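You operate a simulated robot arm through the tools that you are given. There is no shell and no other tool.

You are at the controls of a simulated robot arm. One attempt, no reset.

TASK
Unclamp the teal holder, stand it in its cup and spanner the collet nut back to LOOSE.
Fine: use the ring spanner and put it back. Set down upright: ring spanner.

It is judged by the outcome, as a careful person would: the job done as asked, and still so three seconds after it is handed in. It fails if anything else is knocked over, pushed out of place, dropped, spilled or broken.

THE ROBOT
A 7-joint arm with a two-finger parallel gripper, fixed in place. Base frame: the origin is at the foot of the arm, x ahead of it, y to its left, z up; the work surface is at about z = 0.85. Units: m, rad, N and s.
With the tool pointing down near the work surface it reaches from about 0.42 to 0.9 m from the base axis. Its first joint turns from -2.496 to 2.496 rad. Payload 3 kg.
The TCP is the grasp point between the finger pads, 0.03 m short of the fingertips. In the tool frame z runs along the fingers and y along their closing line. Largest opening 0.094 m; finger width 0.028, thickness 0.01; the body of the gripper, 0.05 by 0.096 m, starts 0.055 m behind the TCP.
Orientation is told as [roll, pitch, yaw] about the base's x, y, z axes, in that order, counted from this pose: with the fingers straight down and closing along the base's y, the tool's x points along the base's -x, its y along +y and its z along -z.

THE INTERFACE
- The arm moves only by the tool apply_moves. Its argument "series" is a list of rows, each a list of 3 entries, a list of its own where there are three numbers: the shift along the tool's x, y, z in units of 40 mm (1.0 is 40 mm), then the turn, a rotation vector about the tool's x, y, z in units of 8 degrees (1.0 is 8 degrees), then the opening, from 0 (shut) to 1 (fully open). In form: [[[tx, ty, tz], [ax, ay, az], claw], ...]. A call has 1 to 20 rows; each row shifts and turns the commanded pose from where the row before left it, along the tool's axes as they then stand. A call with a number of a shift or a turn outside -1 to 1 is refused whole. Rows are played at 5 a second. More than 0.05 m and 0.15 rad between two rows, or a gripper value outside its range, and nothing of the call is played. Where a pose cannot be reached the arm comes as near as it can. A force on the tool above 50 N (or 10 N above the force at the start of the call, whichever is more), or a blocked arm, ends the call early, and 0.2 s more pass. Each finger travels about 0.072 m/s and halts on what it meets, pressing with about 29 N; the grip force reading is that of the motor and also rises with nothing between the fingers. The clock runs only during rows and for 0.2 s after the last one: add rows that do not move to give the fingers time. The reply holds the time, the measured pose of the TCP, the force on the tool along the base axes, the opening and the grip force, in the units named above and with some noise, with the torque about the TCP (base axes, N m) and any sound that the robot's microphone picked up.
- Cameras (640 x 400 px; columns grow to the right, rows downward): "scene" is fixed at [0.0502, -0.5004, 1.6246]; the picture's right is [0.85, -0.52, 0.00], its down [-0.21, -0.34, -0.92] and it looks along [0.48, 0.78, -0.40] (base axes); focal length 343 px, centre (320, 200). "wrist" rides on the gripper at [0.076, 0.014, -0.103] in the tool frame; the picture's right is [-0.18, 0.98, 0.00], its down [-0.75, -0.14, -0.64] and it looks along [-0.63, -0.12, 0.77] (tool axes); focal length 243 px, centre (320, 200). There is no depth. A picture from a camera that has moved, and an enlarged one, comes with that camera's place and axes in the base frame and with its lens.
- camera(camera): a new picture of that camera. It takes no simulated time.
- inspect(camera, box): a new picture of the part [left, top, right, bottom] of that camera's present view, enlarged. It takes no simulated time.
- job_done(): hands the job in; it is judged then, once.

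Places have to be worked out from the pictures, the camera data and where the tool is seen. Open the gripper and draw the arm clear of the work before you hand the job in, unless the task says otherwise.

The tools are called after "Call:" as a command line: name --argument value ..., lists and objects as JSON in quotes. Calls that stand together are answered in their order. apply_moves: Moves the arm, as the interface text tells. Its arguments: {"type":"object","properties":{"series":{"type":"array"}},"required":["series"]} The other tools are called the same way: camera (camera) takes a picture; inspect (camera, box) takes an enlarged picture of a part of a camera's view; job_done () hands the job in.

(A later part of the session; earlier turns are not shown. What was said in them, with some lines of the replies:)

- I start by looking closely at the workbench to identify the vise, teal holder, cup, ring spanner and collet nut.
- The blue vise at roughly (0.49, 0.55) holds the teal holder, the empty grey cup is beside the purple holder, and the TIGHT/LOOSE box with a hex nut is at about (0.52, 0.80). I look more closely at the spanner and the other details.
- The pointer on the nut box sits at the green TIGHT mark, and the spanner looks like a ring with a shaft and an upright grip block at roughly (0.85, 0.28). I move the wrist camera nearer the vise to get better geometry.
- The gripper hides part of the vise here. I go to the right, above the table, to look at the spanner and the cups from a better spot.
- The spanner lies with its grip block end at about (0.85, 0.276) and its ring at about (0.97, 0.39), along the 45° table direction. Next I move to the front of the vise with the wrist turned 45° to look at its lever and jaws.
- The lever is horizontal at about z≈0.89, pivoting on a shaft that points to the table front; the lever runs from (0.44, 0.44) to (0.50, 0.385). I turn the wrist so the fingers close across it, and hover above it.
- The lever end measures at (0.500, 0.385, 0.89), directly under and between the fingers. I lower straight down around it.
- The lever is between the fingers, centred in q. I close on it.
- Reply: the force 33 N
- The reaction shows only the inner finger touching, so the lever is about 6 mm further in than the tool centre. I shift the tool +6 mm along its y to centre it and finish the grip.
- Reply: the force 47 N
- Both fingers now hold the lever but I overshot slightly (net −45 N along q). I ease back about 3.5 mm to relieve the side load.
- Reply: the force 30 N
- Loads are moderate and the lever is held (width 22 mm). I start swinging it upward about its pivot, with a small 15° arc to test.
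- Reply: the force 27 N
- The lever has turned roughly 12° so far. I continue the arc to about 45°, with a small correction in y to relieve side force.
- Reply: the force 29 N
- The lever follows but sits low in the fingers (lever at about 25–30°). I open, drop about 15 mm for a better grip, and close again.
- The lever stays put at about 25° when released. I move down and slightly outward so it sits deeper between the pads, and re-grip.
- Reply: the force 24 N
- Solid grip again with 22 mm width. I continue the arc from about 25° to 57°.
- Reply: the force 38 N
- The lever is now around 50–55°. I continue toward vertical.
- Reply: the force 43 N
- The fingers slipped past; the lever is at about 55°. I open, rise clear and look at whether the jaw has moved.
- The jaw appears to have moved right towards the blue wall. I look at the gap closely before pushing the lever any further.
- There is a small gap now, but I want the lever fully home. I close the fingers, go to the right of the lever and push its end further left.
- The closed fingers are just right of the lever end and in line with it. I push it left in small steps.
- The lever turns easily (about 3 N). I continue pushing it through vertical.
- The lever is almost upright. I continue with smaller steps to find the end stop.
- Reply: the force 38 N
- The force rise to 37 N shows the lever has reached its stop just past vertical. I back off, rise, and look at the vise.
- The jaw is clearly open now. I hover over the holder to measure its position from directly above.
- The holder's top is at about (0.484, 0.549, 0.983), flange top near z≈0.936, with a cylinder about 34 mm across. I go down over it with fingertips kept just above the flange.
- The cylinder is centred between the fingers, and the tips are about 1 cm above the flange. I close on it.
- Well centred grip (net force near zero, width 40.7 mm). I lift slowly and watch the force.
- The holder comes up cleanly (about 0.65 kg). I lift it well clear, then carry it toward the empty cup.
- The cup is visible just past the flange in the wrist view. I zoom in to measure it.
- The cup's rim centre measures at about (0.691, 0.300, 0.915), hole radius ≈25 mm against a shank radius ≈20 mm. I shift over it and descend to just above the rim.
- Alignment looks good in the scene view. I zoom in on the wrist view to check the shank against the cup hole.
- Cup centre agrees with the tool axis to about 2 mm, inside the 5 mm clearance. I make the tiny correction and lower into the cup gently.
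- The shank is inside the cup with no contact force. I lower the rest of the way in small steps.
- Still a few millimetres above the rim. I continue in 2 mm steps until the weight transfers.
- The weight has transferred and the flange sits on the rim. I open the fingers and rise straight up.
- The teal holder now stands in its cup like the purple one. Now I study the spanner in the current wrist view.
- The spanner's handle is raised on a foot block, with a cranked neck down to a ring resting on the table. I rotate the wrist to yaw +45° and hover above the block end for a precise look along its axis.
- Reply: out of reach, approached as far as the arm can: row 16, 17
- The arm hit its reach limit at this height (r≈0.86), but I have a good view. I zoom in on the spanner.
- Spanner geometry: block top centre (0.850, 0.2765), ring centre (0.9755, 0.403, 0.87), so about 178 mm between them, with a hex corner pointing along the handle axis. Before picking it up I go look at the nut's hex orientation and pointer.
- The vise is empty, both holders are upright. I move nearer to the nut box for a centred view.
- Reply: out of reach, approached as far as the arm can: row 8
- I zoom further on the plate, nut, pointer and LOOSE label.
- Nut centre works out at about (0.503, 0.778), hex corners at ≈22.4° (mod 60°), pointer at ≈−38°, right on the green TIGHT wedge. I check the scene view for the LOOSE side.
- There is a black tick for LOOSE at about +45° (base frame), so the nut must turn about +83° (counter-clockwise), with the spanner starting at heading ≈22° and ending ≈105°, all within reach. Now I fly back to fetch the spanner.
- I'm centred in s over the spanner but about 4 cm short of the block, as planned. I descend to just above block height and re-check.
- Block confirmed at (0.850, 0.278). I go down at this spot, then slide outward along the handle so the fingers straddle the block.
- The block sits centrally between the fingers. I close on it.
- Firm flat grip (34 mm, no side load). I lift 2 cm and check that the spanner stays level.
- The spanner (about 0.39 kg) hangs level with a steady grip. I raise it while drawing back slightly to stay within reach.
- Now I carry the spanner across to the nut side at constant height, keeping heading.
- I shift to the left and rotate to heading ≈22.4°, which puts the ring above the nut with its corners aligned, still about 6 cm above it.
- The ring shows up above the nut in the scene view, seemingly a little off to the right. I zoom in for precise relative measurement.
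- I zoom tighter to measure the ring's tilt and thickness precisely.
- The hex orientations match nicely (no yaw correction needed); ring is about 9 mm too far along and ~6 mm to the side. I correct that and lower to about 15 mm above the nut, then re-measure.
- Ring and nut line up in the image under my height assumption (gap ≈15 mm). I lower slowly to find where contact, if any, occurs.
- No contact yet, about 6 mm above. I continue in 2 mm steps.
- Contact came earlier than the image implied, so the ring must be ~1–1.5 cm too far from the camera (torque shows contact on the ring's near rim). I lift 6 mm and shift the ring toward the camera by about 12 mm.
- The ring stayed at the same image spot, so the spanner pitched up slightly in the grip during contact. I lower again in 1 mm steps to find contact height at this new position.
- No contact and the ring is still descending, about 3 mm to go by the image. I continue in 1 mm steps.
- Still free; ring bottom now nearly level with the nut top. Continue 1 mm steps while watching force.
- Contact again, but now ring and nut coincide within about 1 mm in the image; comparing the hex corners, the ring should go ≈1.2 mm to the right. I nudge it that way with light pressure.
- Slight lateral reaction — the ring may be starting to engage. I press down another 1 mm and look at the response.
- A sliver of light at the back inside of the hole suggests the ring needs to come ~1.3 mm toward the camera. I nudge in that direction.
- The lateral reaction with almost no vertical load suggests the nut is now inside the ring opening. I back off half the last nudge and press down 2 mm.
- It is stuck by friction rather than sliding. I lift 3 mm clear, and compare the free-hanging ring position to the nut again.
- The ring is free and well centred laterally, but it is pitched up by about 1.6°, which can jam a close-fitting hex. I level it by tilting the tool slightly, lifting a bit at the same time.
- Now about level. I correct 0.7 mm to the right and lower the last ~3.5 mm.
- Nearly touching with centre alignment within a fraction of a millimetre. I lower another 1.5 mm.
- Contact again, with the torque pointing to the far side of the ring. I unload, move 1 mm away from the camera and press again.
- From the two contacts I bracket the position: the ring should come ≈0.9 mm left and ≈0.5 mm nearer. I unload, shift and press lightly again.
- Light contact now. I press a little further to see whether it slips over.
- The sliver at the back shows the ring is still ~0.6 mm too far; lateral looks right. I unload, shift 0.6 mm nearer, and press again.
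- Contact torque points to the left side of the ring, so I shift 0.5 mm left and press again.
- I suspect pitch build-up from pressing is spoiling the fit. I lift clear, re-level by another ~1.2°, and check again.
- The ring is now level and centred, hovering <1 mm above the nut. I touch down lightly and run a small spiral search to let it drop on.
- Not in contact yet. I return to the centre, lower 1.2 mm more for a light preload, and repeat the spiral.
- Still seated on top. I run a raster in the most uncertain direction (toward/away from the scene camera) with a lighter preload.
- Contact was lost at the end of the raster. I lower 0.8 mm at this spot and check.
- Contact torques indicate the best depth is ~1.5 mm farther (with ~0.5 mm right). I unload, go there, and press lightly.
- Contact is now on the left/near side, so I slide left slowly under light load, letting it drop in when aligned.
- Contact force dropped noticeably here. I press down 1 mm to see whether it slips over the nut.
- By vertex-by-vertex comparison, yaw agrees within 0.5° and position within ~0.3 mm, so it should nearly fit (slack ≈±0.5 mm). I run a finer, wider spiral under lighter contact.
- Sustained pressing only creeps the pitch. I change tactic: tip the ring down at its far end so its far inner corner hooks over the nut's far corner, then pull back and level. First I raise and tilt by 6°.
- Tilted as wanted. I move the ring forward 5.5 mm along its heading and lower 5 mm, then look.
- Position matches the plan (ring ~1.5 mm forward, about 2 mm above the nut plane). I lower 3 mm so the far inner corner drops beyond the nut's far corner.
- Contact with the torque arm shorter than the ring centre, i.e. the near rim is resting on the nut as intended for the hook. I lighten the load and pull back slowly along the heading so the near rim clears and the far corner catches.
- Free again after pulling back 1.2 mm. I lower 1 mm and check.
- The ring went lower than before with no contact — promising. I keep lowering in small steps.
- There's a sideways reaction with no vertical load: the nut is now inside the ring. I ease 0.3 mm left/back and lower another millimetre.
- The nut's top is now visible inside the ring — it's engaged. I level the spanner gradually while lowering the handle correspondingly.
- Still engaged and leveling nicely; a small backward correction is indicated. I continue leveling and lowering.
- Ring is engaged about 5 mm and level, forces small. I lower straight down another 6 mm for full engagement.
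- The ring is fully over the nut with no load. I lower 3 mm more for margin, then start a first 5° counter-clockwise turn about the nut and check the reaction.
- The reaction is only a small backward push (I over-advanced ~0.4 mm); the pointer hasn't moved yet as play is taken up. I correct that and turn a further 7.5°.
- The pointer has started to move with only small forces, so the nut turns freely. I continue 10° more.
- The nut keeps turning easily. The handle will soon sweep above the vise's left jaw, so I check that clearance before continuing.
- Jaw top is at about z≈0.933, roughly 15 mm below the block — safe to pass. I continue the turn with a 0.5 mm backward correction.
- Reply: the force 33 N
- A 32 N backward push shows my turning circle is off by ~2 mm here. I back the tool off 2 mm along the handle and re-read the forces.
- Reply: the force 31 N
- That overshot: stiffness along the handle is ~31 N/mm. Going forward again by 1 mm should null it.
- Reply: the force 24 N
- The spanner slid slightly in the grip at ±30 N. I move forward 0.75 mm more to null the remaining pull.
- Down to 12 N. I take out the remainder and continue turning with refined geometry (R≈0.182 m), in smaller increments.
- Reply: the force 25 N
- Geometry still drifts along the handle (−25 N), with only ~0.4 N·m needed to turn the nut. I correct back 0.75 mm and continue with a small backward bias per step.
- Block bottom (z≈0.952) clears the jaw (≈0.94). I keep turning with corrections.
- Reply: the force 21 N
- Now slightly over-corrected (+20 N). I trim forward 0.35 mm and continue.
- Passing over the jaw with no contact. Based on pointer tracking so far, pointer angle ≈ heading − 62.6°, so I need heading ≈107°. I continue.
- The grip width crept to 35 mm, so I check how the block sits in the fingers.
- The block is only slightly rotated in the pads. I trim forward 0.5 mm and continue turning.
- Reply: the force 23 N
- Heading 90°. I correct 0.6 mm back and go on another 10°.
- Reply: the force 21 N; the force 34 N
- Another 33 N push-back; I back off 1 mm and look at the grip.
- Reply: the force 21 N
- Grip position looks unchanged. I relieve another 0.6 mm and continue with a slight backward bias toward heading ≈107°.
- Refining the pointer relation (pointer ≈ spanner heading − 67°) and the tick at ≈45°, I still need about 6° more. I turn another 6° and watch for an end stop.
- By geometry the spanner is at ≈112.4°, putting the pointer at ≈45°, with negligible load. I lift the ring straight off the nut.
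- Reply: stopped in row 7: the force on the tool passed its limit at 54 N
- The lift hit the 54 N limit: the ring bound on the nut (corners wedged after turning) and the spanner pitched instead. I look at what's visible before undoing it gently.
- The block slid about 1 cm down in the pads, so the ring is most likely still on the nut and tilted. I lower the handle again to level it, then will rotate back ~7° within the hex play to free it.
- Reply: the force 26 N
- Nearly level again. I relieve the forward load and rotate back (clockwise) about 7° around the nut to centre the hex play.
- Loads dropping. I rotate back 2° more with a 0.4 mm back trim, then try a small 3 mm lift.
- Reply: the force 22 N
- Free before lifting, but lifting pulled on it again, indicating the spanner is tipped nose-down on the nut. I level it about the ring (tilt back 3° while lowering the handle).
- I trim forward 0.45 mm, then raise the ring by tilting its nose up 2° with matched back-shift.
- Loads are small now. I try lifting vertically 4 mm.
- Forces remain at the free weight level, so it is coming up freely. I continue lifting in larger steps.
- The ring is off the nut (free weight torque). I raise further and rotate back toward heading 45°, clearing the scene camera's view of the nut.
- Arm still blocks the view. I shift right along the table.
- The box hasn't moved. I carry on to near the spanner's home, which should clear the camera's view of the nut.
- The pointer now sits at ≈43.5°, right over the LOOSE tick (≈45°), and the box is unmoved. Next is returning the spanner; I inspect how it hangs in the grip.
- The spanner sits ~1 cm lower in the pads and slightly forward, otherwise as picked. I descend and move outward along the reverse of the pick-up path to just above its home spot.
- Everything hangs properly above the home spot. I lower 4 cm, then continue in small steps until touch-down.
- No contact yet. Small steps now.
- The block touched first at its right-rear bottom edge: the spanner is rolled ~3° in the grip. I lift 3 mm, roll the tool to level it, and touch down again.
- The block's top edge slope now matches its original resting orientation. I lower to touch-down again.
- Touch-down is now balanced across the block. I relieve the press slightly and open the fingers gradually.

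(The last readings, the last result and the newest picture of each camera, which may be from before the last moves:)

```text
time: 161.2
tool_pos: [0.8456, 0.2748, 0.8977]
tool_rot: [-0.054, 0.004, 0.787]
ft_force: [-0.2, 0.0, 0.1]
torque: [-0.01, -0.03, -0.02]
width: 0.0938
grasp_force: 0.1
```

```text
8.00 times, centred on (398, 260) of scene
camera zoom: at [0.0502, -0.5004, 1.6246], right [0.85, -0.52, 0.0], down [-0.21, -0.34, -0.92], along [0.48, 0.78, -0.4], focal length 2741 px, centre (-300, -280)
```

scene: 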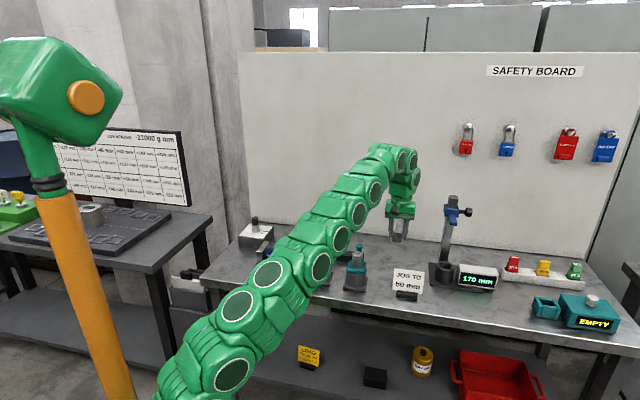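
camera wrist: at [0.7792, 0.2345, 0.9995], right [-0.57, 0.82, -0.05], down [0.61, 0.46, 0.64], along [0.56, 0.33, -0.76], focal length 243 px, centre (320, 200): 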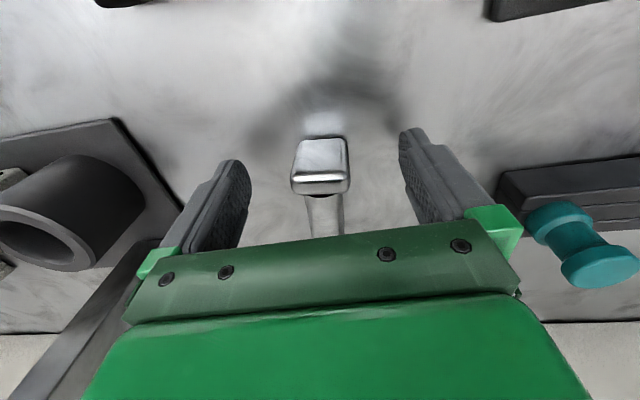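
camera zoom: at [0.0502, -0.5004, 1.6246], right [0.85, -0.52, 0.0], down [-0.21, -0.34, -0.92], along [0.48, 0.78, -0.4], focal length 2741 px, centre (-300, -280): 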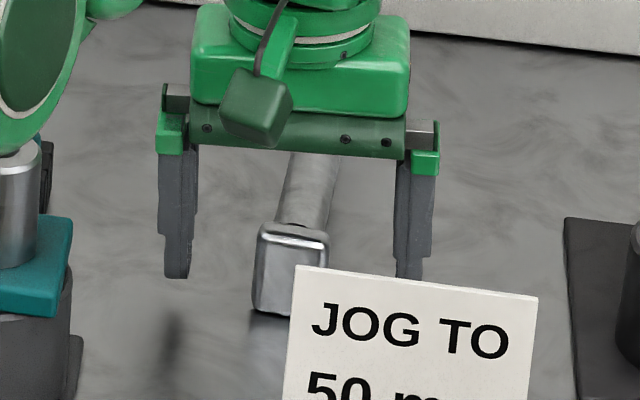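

The spanner stands on its own. I un-roll the tool while rising and draw back the way I came.

Call:
apply_moves --series '[[[0, 0, -0.4], [0, 0, 0], 1], [[0.2, 0, -0.6], [-0.2, 0, 0], 1], [[0.3, 0, -0.7], [-0.2, 0, 0], 1], [[0.3, 0, -0.7], [0, 0, 0], 1], [[0.3, 0, -0.7], [0, 0, 0], 1], [[0.3, 0, -0.5], [0, 0, 0], 1], [[0, 0, 0], [0, 0, 0], 1]]'

Call:
inspect --camera "scene" --box '[370, 230, 434, 280]'

Call:
camera --camera "wrist"

Call:
inspect --camera "wrist" --box '[260, 80, 400, 230]'

```text
time: 162.8
tool_pos: [0.8054, 0.2369, 1.0422]
tool_rot: [0.001, 0.005, 0.786]
ft_force: [-0.1, -1.0, 0.0]
torque: [0.02, -0.03, 0.08]
width: 0.0939
grasp_force: 0.1
```

```text
8.00 times, centred on (402, 255) of scene
camera zoom: at [0.0502, -0.5004, 1.6246], right [0.85, -0.52, 0.0], down [-0.21, -0.34, -0.92], along [0.48, 0.78, -0.4], focal length 2741 px, centre (-336, -240)
```

zoom: 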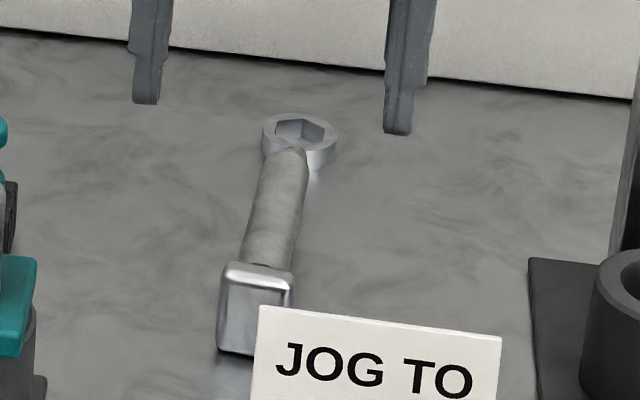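

```text
taken
camera wrist: at [0.7428, 0.1933, 1.1453], right [-0.57, 0.82, 0.0], down [0.64, 0.44, 0.64], along [0.53, 0.36, -0.77], focal length 243 px, centre (320, 200)
```

wrist: 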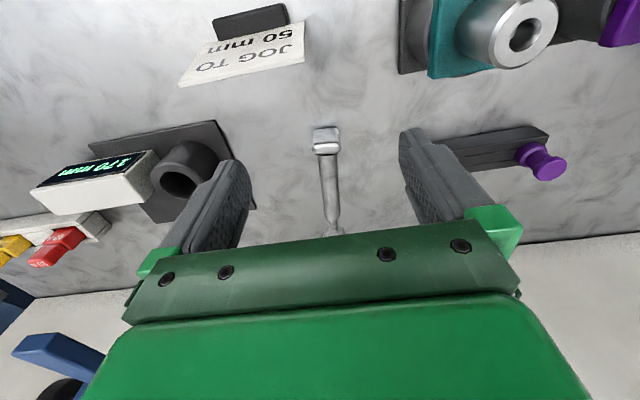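

```text
2.67 times, centred on (330, 155) of wrist
camera zoom: at [0.7428, 0.1933, 1.1453], right [-0.57, 0.82, 0.0], down [0.64, 0.44, 0.64], along [0.53, 0.36, -0.77], focal length 647 px, centre (293, 320)
```

zoom: 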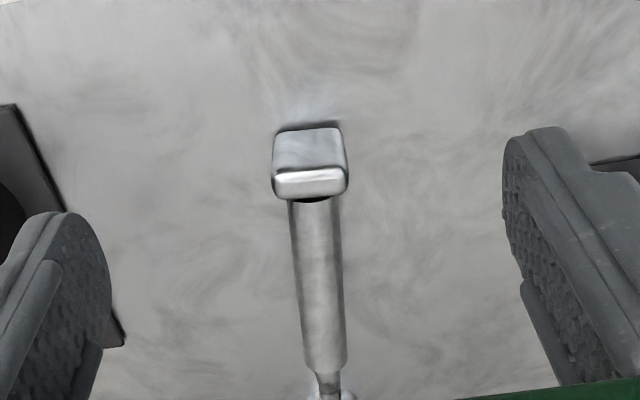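

The spanner is upright with its block within 2 mm of the original spot, but its heading is ≈5° off (ring ~16 mm to the right). I'll re-grip it squarely and turn it back to be properly put away: first align the tool to yaw 40° and descend short of the block.

Call:
apply_moves --series '[[[0, 0, 0], [0, 0, 0.625], 1], [[-0.155, 0.028, 0.3], [0, 0, 0], 1], [[-0.155, 0.027, 0.6], [0, 0, 0], 1], [[0, 0, 0.7], [0, 0, 0], 1], [[0, 0, 0.7], [0, 0, 0], 1], [[0, 0, 0.7], [0, 0, 0], 1], [[0, 0, 0.5], [0, 0, 0], 1], [[0, 0, 0], [0, 0, 0], 1]]'

Call:
camera --camera "wrist"

Call:
inspect --camera "wrist" --box '[260, 100, 400, 235]'

```text
time: 164.6
tool_pos: [0.8137, 0.245, 0.9006]
tool_rot: [0.001, 0.008, 0.699]
ft_force: [0.0, -0.2, 1.1]
torque: [0.05, 0.01, 0.0]
width: 0.0939
grasp_force: 0.0
```

```text
taken
camera wrist: at [0.7473, 0.2067, 1.0044], right [-0.49, 0.87, 0.0], down [0.67, 0.38, 0.64], along [0.55, 0.31, -0.77], focal length 243 px, centre (320, 200)
```

wrist: 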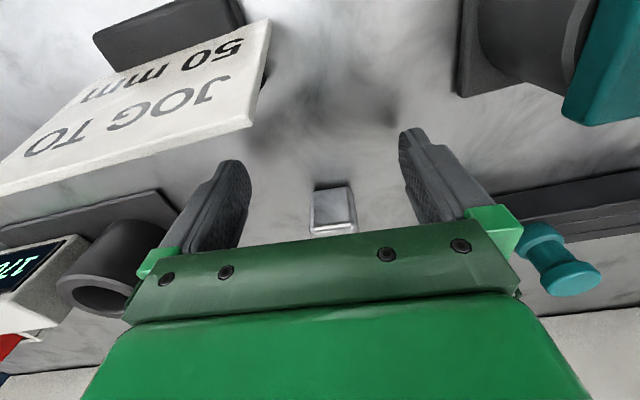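

```text
2.96 times, centred on (330, 168) of wrist
camera zoom: at [0.7473, 0.2067, 1.0044], right [-0.49, 0.87, 0.0], down [0.67, 0.38, 0.64], along [0.55, 0.31, -0.77], focal length 719 px, centre (290, 296)
```

zoom: 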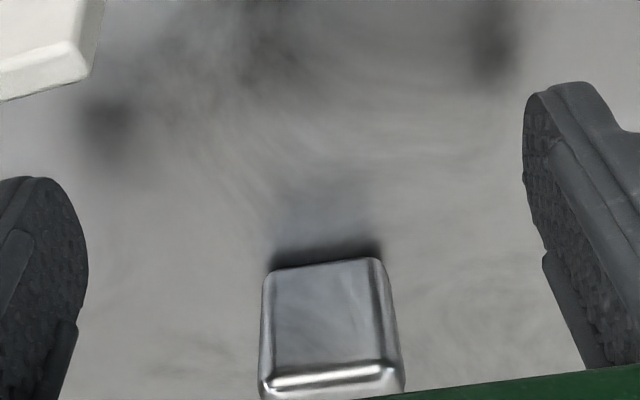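

Alignment is good. I lower to grip height and slide forward to straddle the block.

Call:
apply_moves --series '[[[0, 0, 0.32], [0, 0, 0], 1], [[-0.22, 0, 0], [0, 0, 0], 1], [[-0.22, 0, 0], [0, 0, 0], 1], [[-0.22, 0, 0], [0, 0, 0], 1], [[-0.22, 0, 0], [0, 0, 0], 1], [[-0.22, 0, 0], [0, 0, 0], 1], [[0, 0, 0], [0, 0, 0], 1]]'

Call:
camera --camera "wrist"

```text
time: 166.2
tool_pos: [0.8475, 0.2752, 0.8887]
tool_rot: [0.001, 0.005, 0.7]
ft_force: [1.2, -0.9, 0.5]
torque: [-0.03, 0.01, -0.01]
width: 0.0942
grasp_force: 0.1
```

```text
taken
camera wrist: at [0.7807, 0.2369, 0.9917], right [-0.49, 0.87, 0.0], down [0.67, 0.38, 0.64], along [0.56, 0.31, -0.77], focal length 243 px, centre (320, 200)
```

wrist: 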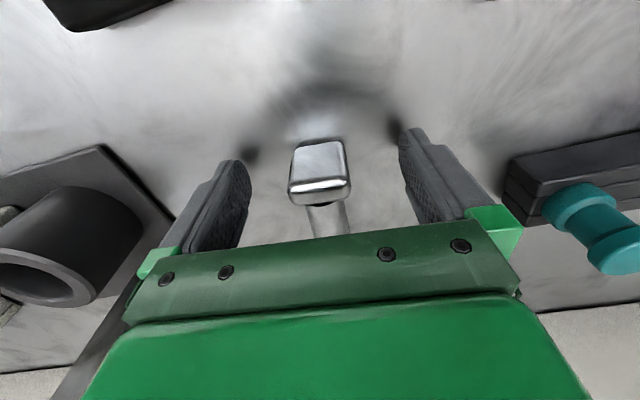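

The block is centred between the fingers and square to them. I close, lift 4 mm, turn +5.2°, and lower back.

Call:
apply_moves --series '[[[0, 0, 0], [0, 0, 0], 0.6], [[0, 0, 0], [0, 0, 0], 0.4], [[0, 0, 0], [0, 0, 0], 0.2], [[0, 0, 0], [0, 0, 0], 0], [[0, 0, 0], [0, 0, 0], 0], [[0, 0, 0], [0, 0, 0], 0]]'

Call:
apply_moves --series '[[[0, 0, -0.1], [0, 0, 0], 0], [[0, 0, -0.05], [0, 0, 0], 0], [[0, 0, 0], [0, 0, 0], 0]]'

Call:
camera --camera "wrist"

```text
time: 167.6
tool_pos: [0.8464, 0.2752, 0.8888]
tool_rot: [0.002, 0.007, 0.7]
ft_force: [-0.5, -0.2, 0.4]
torque: [-0.01, -0.04, -0.07]
width: 0.0337
grasp_force: 29.1
```

```text
time: 168.4
tool_pos: [0.8466, 0.2746, 0.8941]
tool_rot: [0.003, 0.007, 0.701]
ft_force: [0.5, 0.1, -2.2]
torque: [-0.1, 0.15, -0.04]
width: 0.0338
grasp_force: 29.0
```

```text
taken
camera wrist: at [0.7806, 0.2365, 0.9974], right [-0.49, 0.87, 0.0], down [0.67, 0.38, 0.64], along [0.55, 0.31, -0.77], focal length 243 px, centre (320, 200)
```

wrist: 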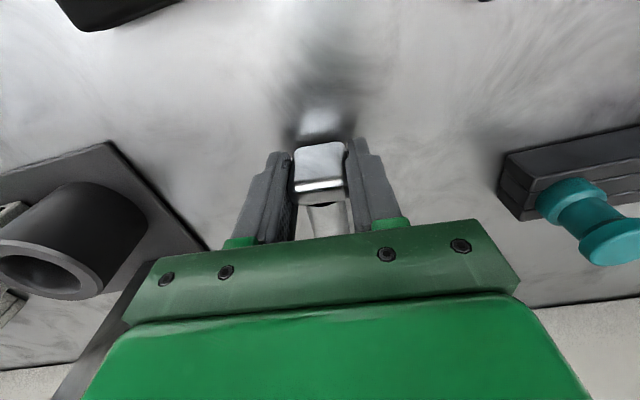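

Flush grip (33.8 mm), spanner lifted freely. I rotate it +5.2°, shift 3.5 mm outward to the original spot, and lower to contact.

Call:
apply_moves --series '[[[0, 0, 0], [0, 0, -0.33], 0], [[0, 0, 0], [0, 0, -0.32], 0], [[-0.09, 0, 0], [0, 0, 0], 0], [[0, 0, 0.06], [0, 0, 0], 0], [[0, 0, 0.04], [0, 0, 0], 0], [[0, 0, 0], [0, 0, 0], 0]]'

Call:
apply_moves --series '[[[0, 0, 0.03], [0, 0, 0], 0], [[0, 0, 0], [0, 0, 0], 0]]'

```text
time: 169.8
tool_pos: [0.8496, 0.2775, 0.8903]
tool_rot: [0.002, 0.007, 0.79]
ft_force: [0.0, 0.0, -2.6]
torque: [-0.15, 0.14, 0.01]
width: 0.034
grasp_force: 29.1
```

```text
time: 170.4
tool_pos: [0.8496, 0.277, 0.8889]
tool_rot: [0.003, 0.006, 0.791]
ft_force: [-0.1, 0.3, -3.5]
torque: [-0.18, 0.12, 0.01]
width: 0.034
grasp_force: 29.3
```

Call:
apply_moves --series '[[[0, 0, 0.025], [0, 0, 0], 0], [[0, 0, 0], [0, 0, 0], 0]]'

```text
time: 171.0
tool_pos: [0.8498, 0.2778, 0.8893]
tool_rot: [0.003, 0.004, 0.791]
ft_force: [-2.0, -0.7, 2.4]
torque: [-0.17, 0.02, -0.08]
width: 0.0339
grasp_force: 28.5
```

Touch-down confirmed. I open the fingers gradually.

Call:
apply_moves --series '[[[0, 0, 0], [0, 0, 0], 0.38], [[0, 0, 0], [0, 0, 0], 0.42], [[0, 0, 0], [0, 0, 0], 0.5], [[0, 0, 0], [0, 0, 0], 0.65], [[0, 0, 0], [0, 0, 0], 0.8], [[0, 0, 0], [0, 0, 0], 1], [[0, 0, 0], [0, 0, 0], 1], [[0, 0, 0], [0, 0, 0], 1]]'

Call:
camera --camera "wrist"

```text
time: 172.8
tool_pos: [0.8501, 0.2773, 0.8893]
tool_rot: [0.002, 0.006, 0.791]
ft_force: [-0.1, -0.1, 0.0]
torque: [-0.03, 0.01, -0.04]
width: 0.0941
grasp_force: 0.0
```

```text
taken
camera wrist: at [0.7865, 0.233, 0.9913], right [-0.57, 0.82, 0.0], down [0.63, 0.44, 0.64], along [0.52, 0.36, -0.77], focal length 243 px, centre (320, 200)
```

wrist: 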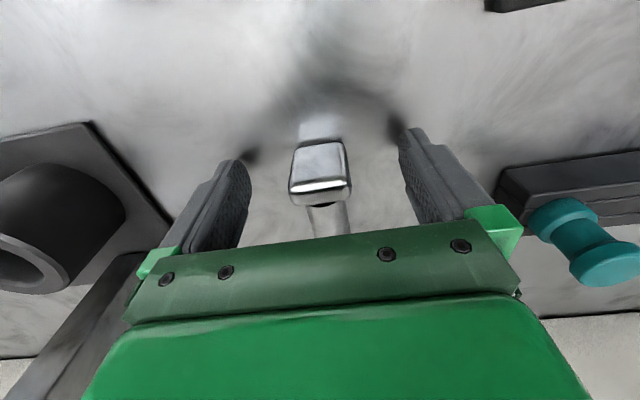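

Released cleanly, matching the original picture. I rise and draw back along the same path as before.

Call:
apply_moves --series '[[[0, 0, -0.4], [0, 0, 0], 1], [[0.2, 0, -0.6], [0, 0, 0], 1], [[0.3, 0, -0.7], [0, 0, 0], 1], [[0.3, 0, -0.7], [0, 0, 0], 1], [[0.3, 0, -0.7], [0, 0, 0], 1], [[0.3, 0, -0.6], [0, 0, 0], 1], [[0.5, 0, -0.5], [0, 0, 0], 1], [[0.7, 0.3, -0.4], [0, 0, 0], 1], [[0.7, 0.3, -0.4], [0, 0, 0], 1], [[0.7, 0.3, -0.4], [0, 0, 0], 1], [[0, 0, 0], [0, 0, 0], 1]]'

Call:
camera --camera "scene"

Call:
inspect --camera "scene" --box '[370, 235, 434, 275]'

Call:
inspect --camera "scene" --box '[220, 200, 420, 320]'

```text
time: 175.2
tool_pos: [0.7124, 0.1888, 1.1038]
tool_rot: [0.002, 0.005, 0.792]
ft_force: [-0.7, -0.4, -0.3]
torque: [0.01, -0.02, 0.02]
width: 0.0943
grasp_force: 0.1
```

```text
taken
```

scene: 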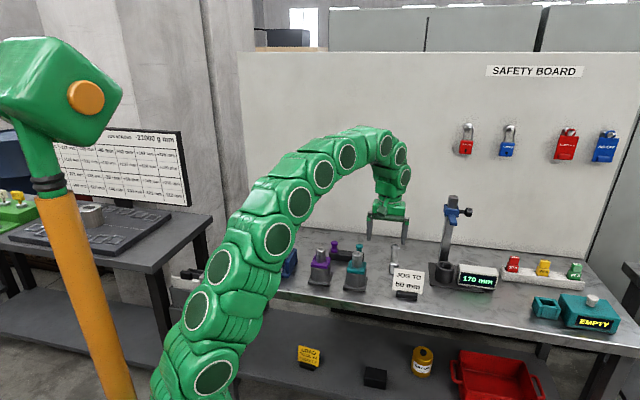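

```text
10.00 times, centred on (402, 255) of scene
camera zoom: at [0.0502, -0.5004, 1.6246], right [0.85, -0.52, 0.0], down [-0.21, -0.34, -0.92], along [0.48, 0.78, -0.4], focal length 3426 px, centre (-500, -350)
```

zoom: 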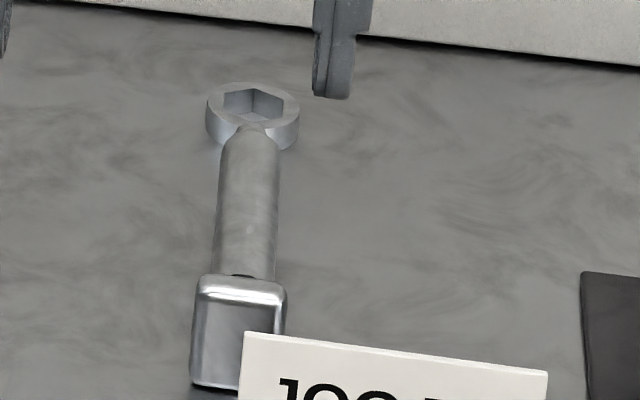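

```text
3.20 times, centred on (320, 260) of scene
camera zoom: at [0.0502, -0.5004, 1.6246], right [0.85, -0.52, 0.0], down [-0.21, -0.34, -0.92], along [0.48, 0.78, -0.4], focal length 1096 px, centre (320, 8)
```

zoom: 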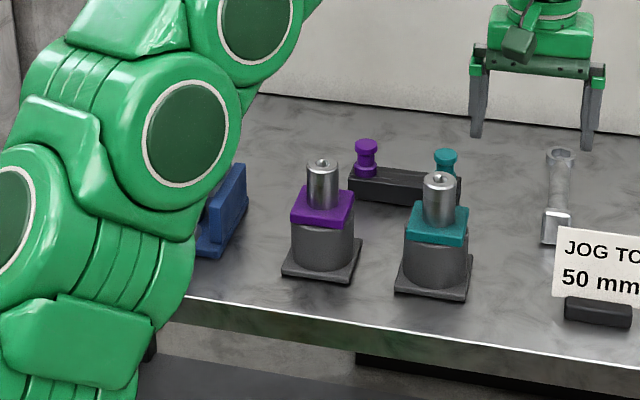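

The spanner is back exactly as it was. I retract the arm to near its starting pose to view the vise and nut unobstructed.

Call:
apply_moves --series '[[[0.06, 0.3, -0.6], [0, 0, 0], 1], [[0.06, 0.85, -0.4], [0, 0, 0], 1], [[0.06, 0.85, -0.3], [0, 0, 0], 1], [[0.06, 0.85, -0.3], [0, 0, 0], 1], [[0.06, 0.85, -0.2], [0, 0, 0], 1], [[0.06, 0.85, -0.2], [0, 0, 0], 1], [[0.06, 0.85, -0.2], [0, 0, 0], 1], [[0.06, 0.85, -0.2], [0, 0, 0], 1], [[0.06, 0.85, -0.2], [0, 0, 0], 1], [[0.06, 0.85, -0.15], [0, 0, 0], 1], [[0.06, 0.85, 0], [0, 0, 0], 1], [[0.06, 0.85, 0], [0, 0, 0], 1], [[0.06, 0.85, 0], [0, 0, 0], 1], [[0.06, 0.85, 0], [0, 0, 0], 1], [[0, 0, 0], [0, 0, 0.9], 1], [[0, 0, 0], [0, 0, 0.9], 1], [[0, 0, 0], [0, 0, 0.9], 1], [[0, 0, 0], [0, 0, 0.9], 1], [[0, 0, 0], [0, 0, 0.9], 1], [[0, 0, 0], [0, 0, 0.9], 1]]'

Call:
camera --camera "scene"

Call:
inspect --camera "scene" --box '[230, 205, 310, 285]'

Call:
inspect --camera "scene" --box '[245, 213, 277, 237]'

Call:
camera --camera "wrist"

```text
time: 179.4
tool_pos: [0.3651, 0.4855, 1.2164]
tool_rot: [-0.002, 0.006, 0.035]
ft_force: [-0.2, 1.0, -1.0]
torque: [0.01, 0.01, 0.03]
width: 0.0941
grasp_force: 0.0
```

```text
taken
```

scene: 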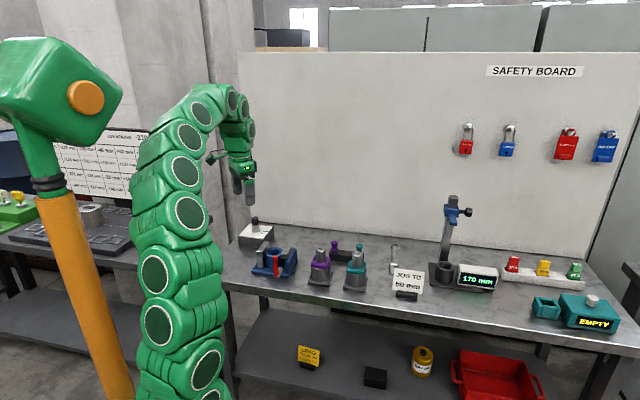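

```text
5.00 times, centred on (270, 245) of scene
camera zoom: at [0.0502, -0.5004, 1.6246], right [0.85, -0.52, 0.0], down [-0.21, -0.34, -0.92], along [0.48, 0.78, -0.4], focal length 1713 px, centre (570, -25)
```

zoom: 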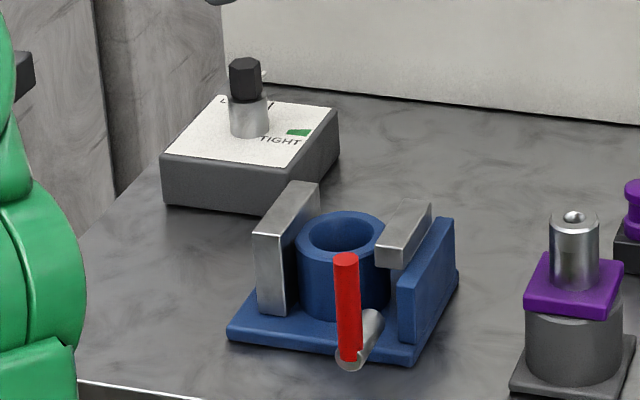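

```text
16.00 times, centred on (261, 225) of scene
camera zoom: at [0.0502, -0.5004, 1.6246], right [0.85, -0.52, 0.0], down [-0.21, -0.34, -0.92], along [0.48, 0.78, -0.4], focal length 5482 px, centre (1264, -200)
```

zoom: 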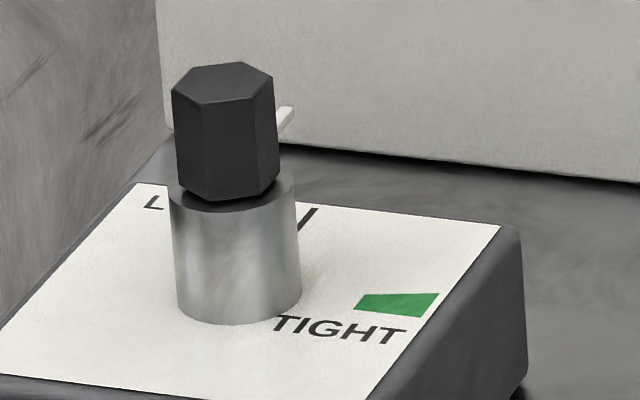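

```text
taken
camera wrist: at [0.2908, 0.4967, 1.3193], right [0.15, 0.99, 0.0], down [0.76, -0.11, 0.64], along [0.63, -0.1, -0.77], focal length 243 px, centre (320, 200)
```

wrist: 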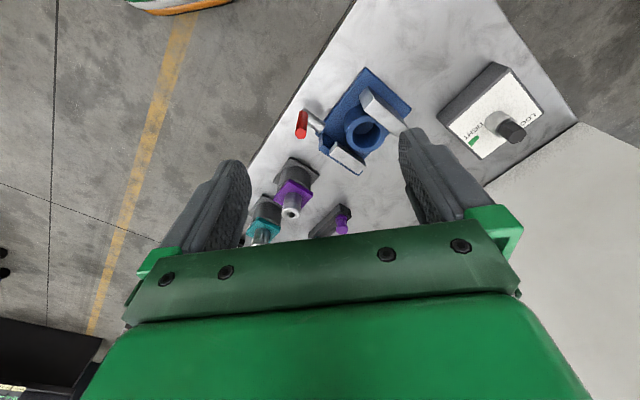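

All looks in order. I take one more close look at the nut's pointer against the LOOSE tick from the wrist side.

Call:
inspect --camera "wrist" --box '[450, 70, 560, 170]'

Call:
inspect --camera "wrist" --box '[485, 95, 535, 145]'

```text
4.00 times, centred on (505, 120) of wrist
camera zoom: at [0.2908, 0.4967, 1.3193], right [0.15, 0.99, 0.0], down [0.76, -0.11, 0.64], along [0.63, -0.1, -0.77], focal length 970 px, centre (-420, 520)
```

zoom: 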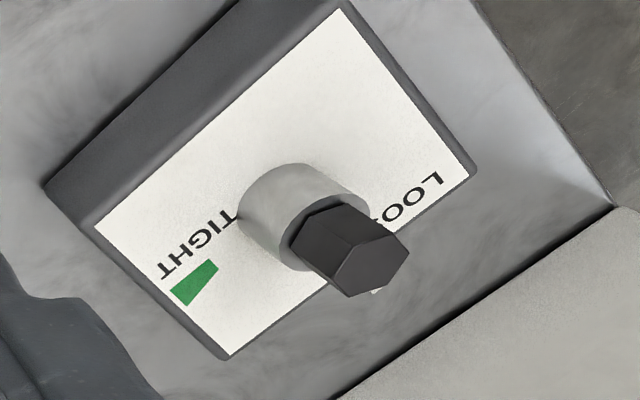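

```text
8.00 times, centred on (510, 120) of wrist
camera zoom: at [0.2908, 0.4967, 1.3193], right [0.15, 0.99, 0.0], down [0.76, -0.11, 0.64], along [0.63, -0.1, -0.77], focal length 1941 px, centre (-1200, 840)
```

zoom: 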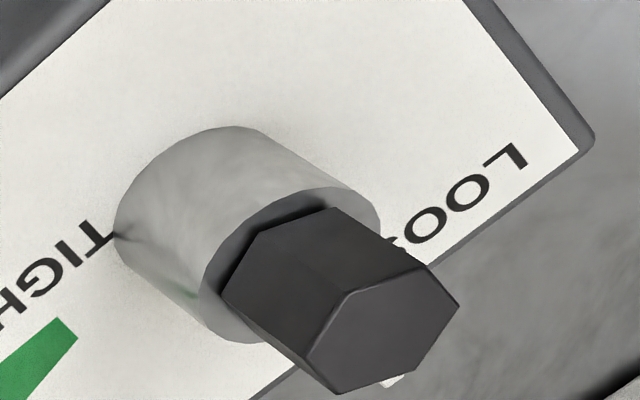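

Working from the hex corners in this view, the pointer is at ≈44.8°, on the LOOSE tick (≈45°). The vise is open, the teal holder stands in its cup, the spanner is back in place, and the gripper is open with the arm clear, so I hand the job in.

Call:
job_done

```text
The job is handed in.
```

The job is handed in, and the last pictures show each part done as asked:

- **Vise and teal holder:** the clamp lever is at its open stop. The holder stands upright in its cup beside the purple one.
- **Collet nut:** turned counter-clockwise from TIGHT with the ring spanner. The pointer measures about 44.8°, against about 45° for the LOOSE tick.
- **Ring spanner:** back on its original spot, upright and pointing the same way as before. My first set-down left it about 5° out, so I picked it up again and straightened it.
- **Arm:** gripper open, drawn back close to its starting pose.

Lifting the spanner off, the ring bound on the nut and the force limit tripped at 54 N, just above its 50 N setting. I turned the spanner back a few degrees within its play, levelled it, and it then came off freely. The nut box had not moved and the nut stayed at LOOSE.

I saw nothing else knocked over, dropped or out of place in the final views.
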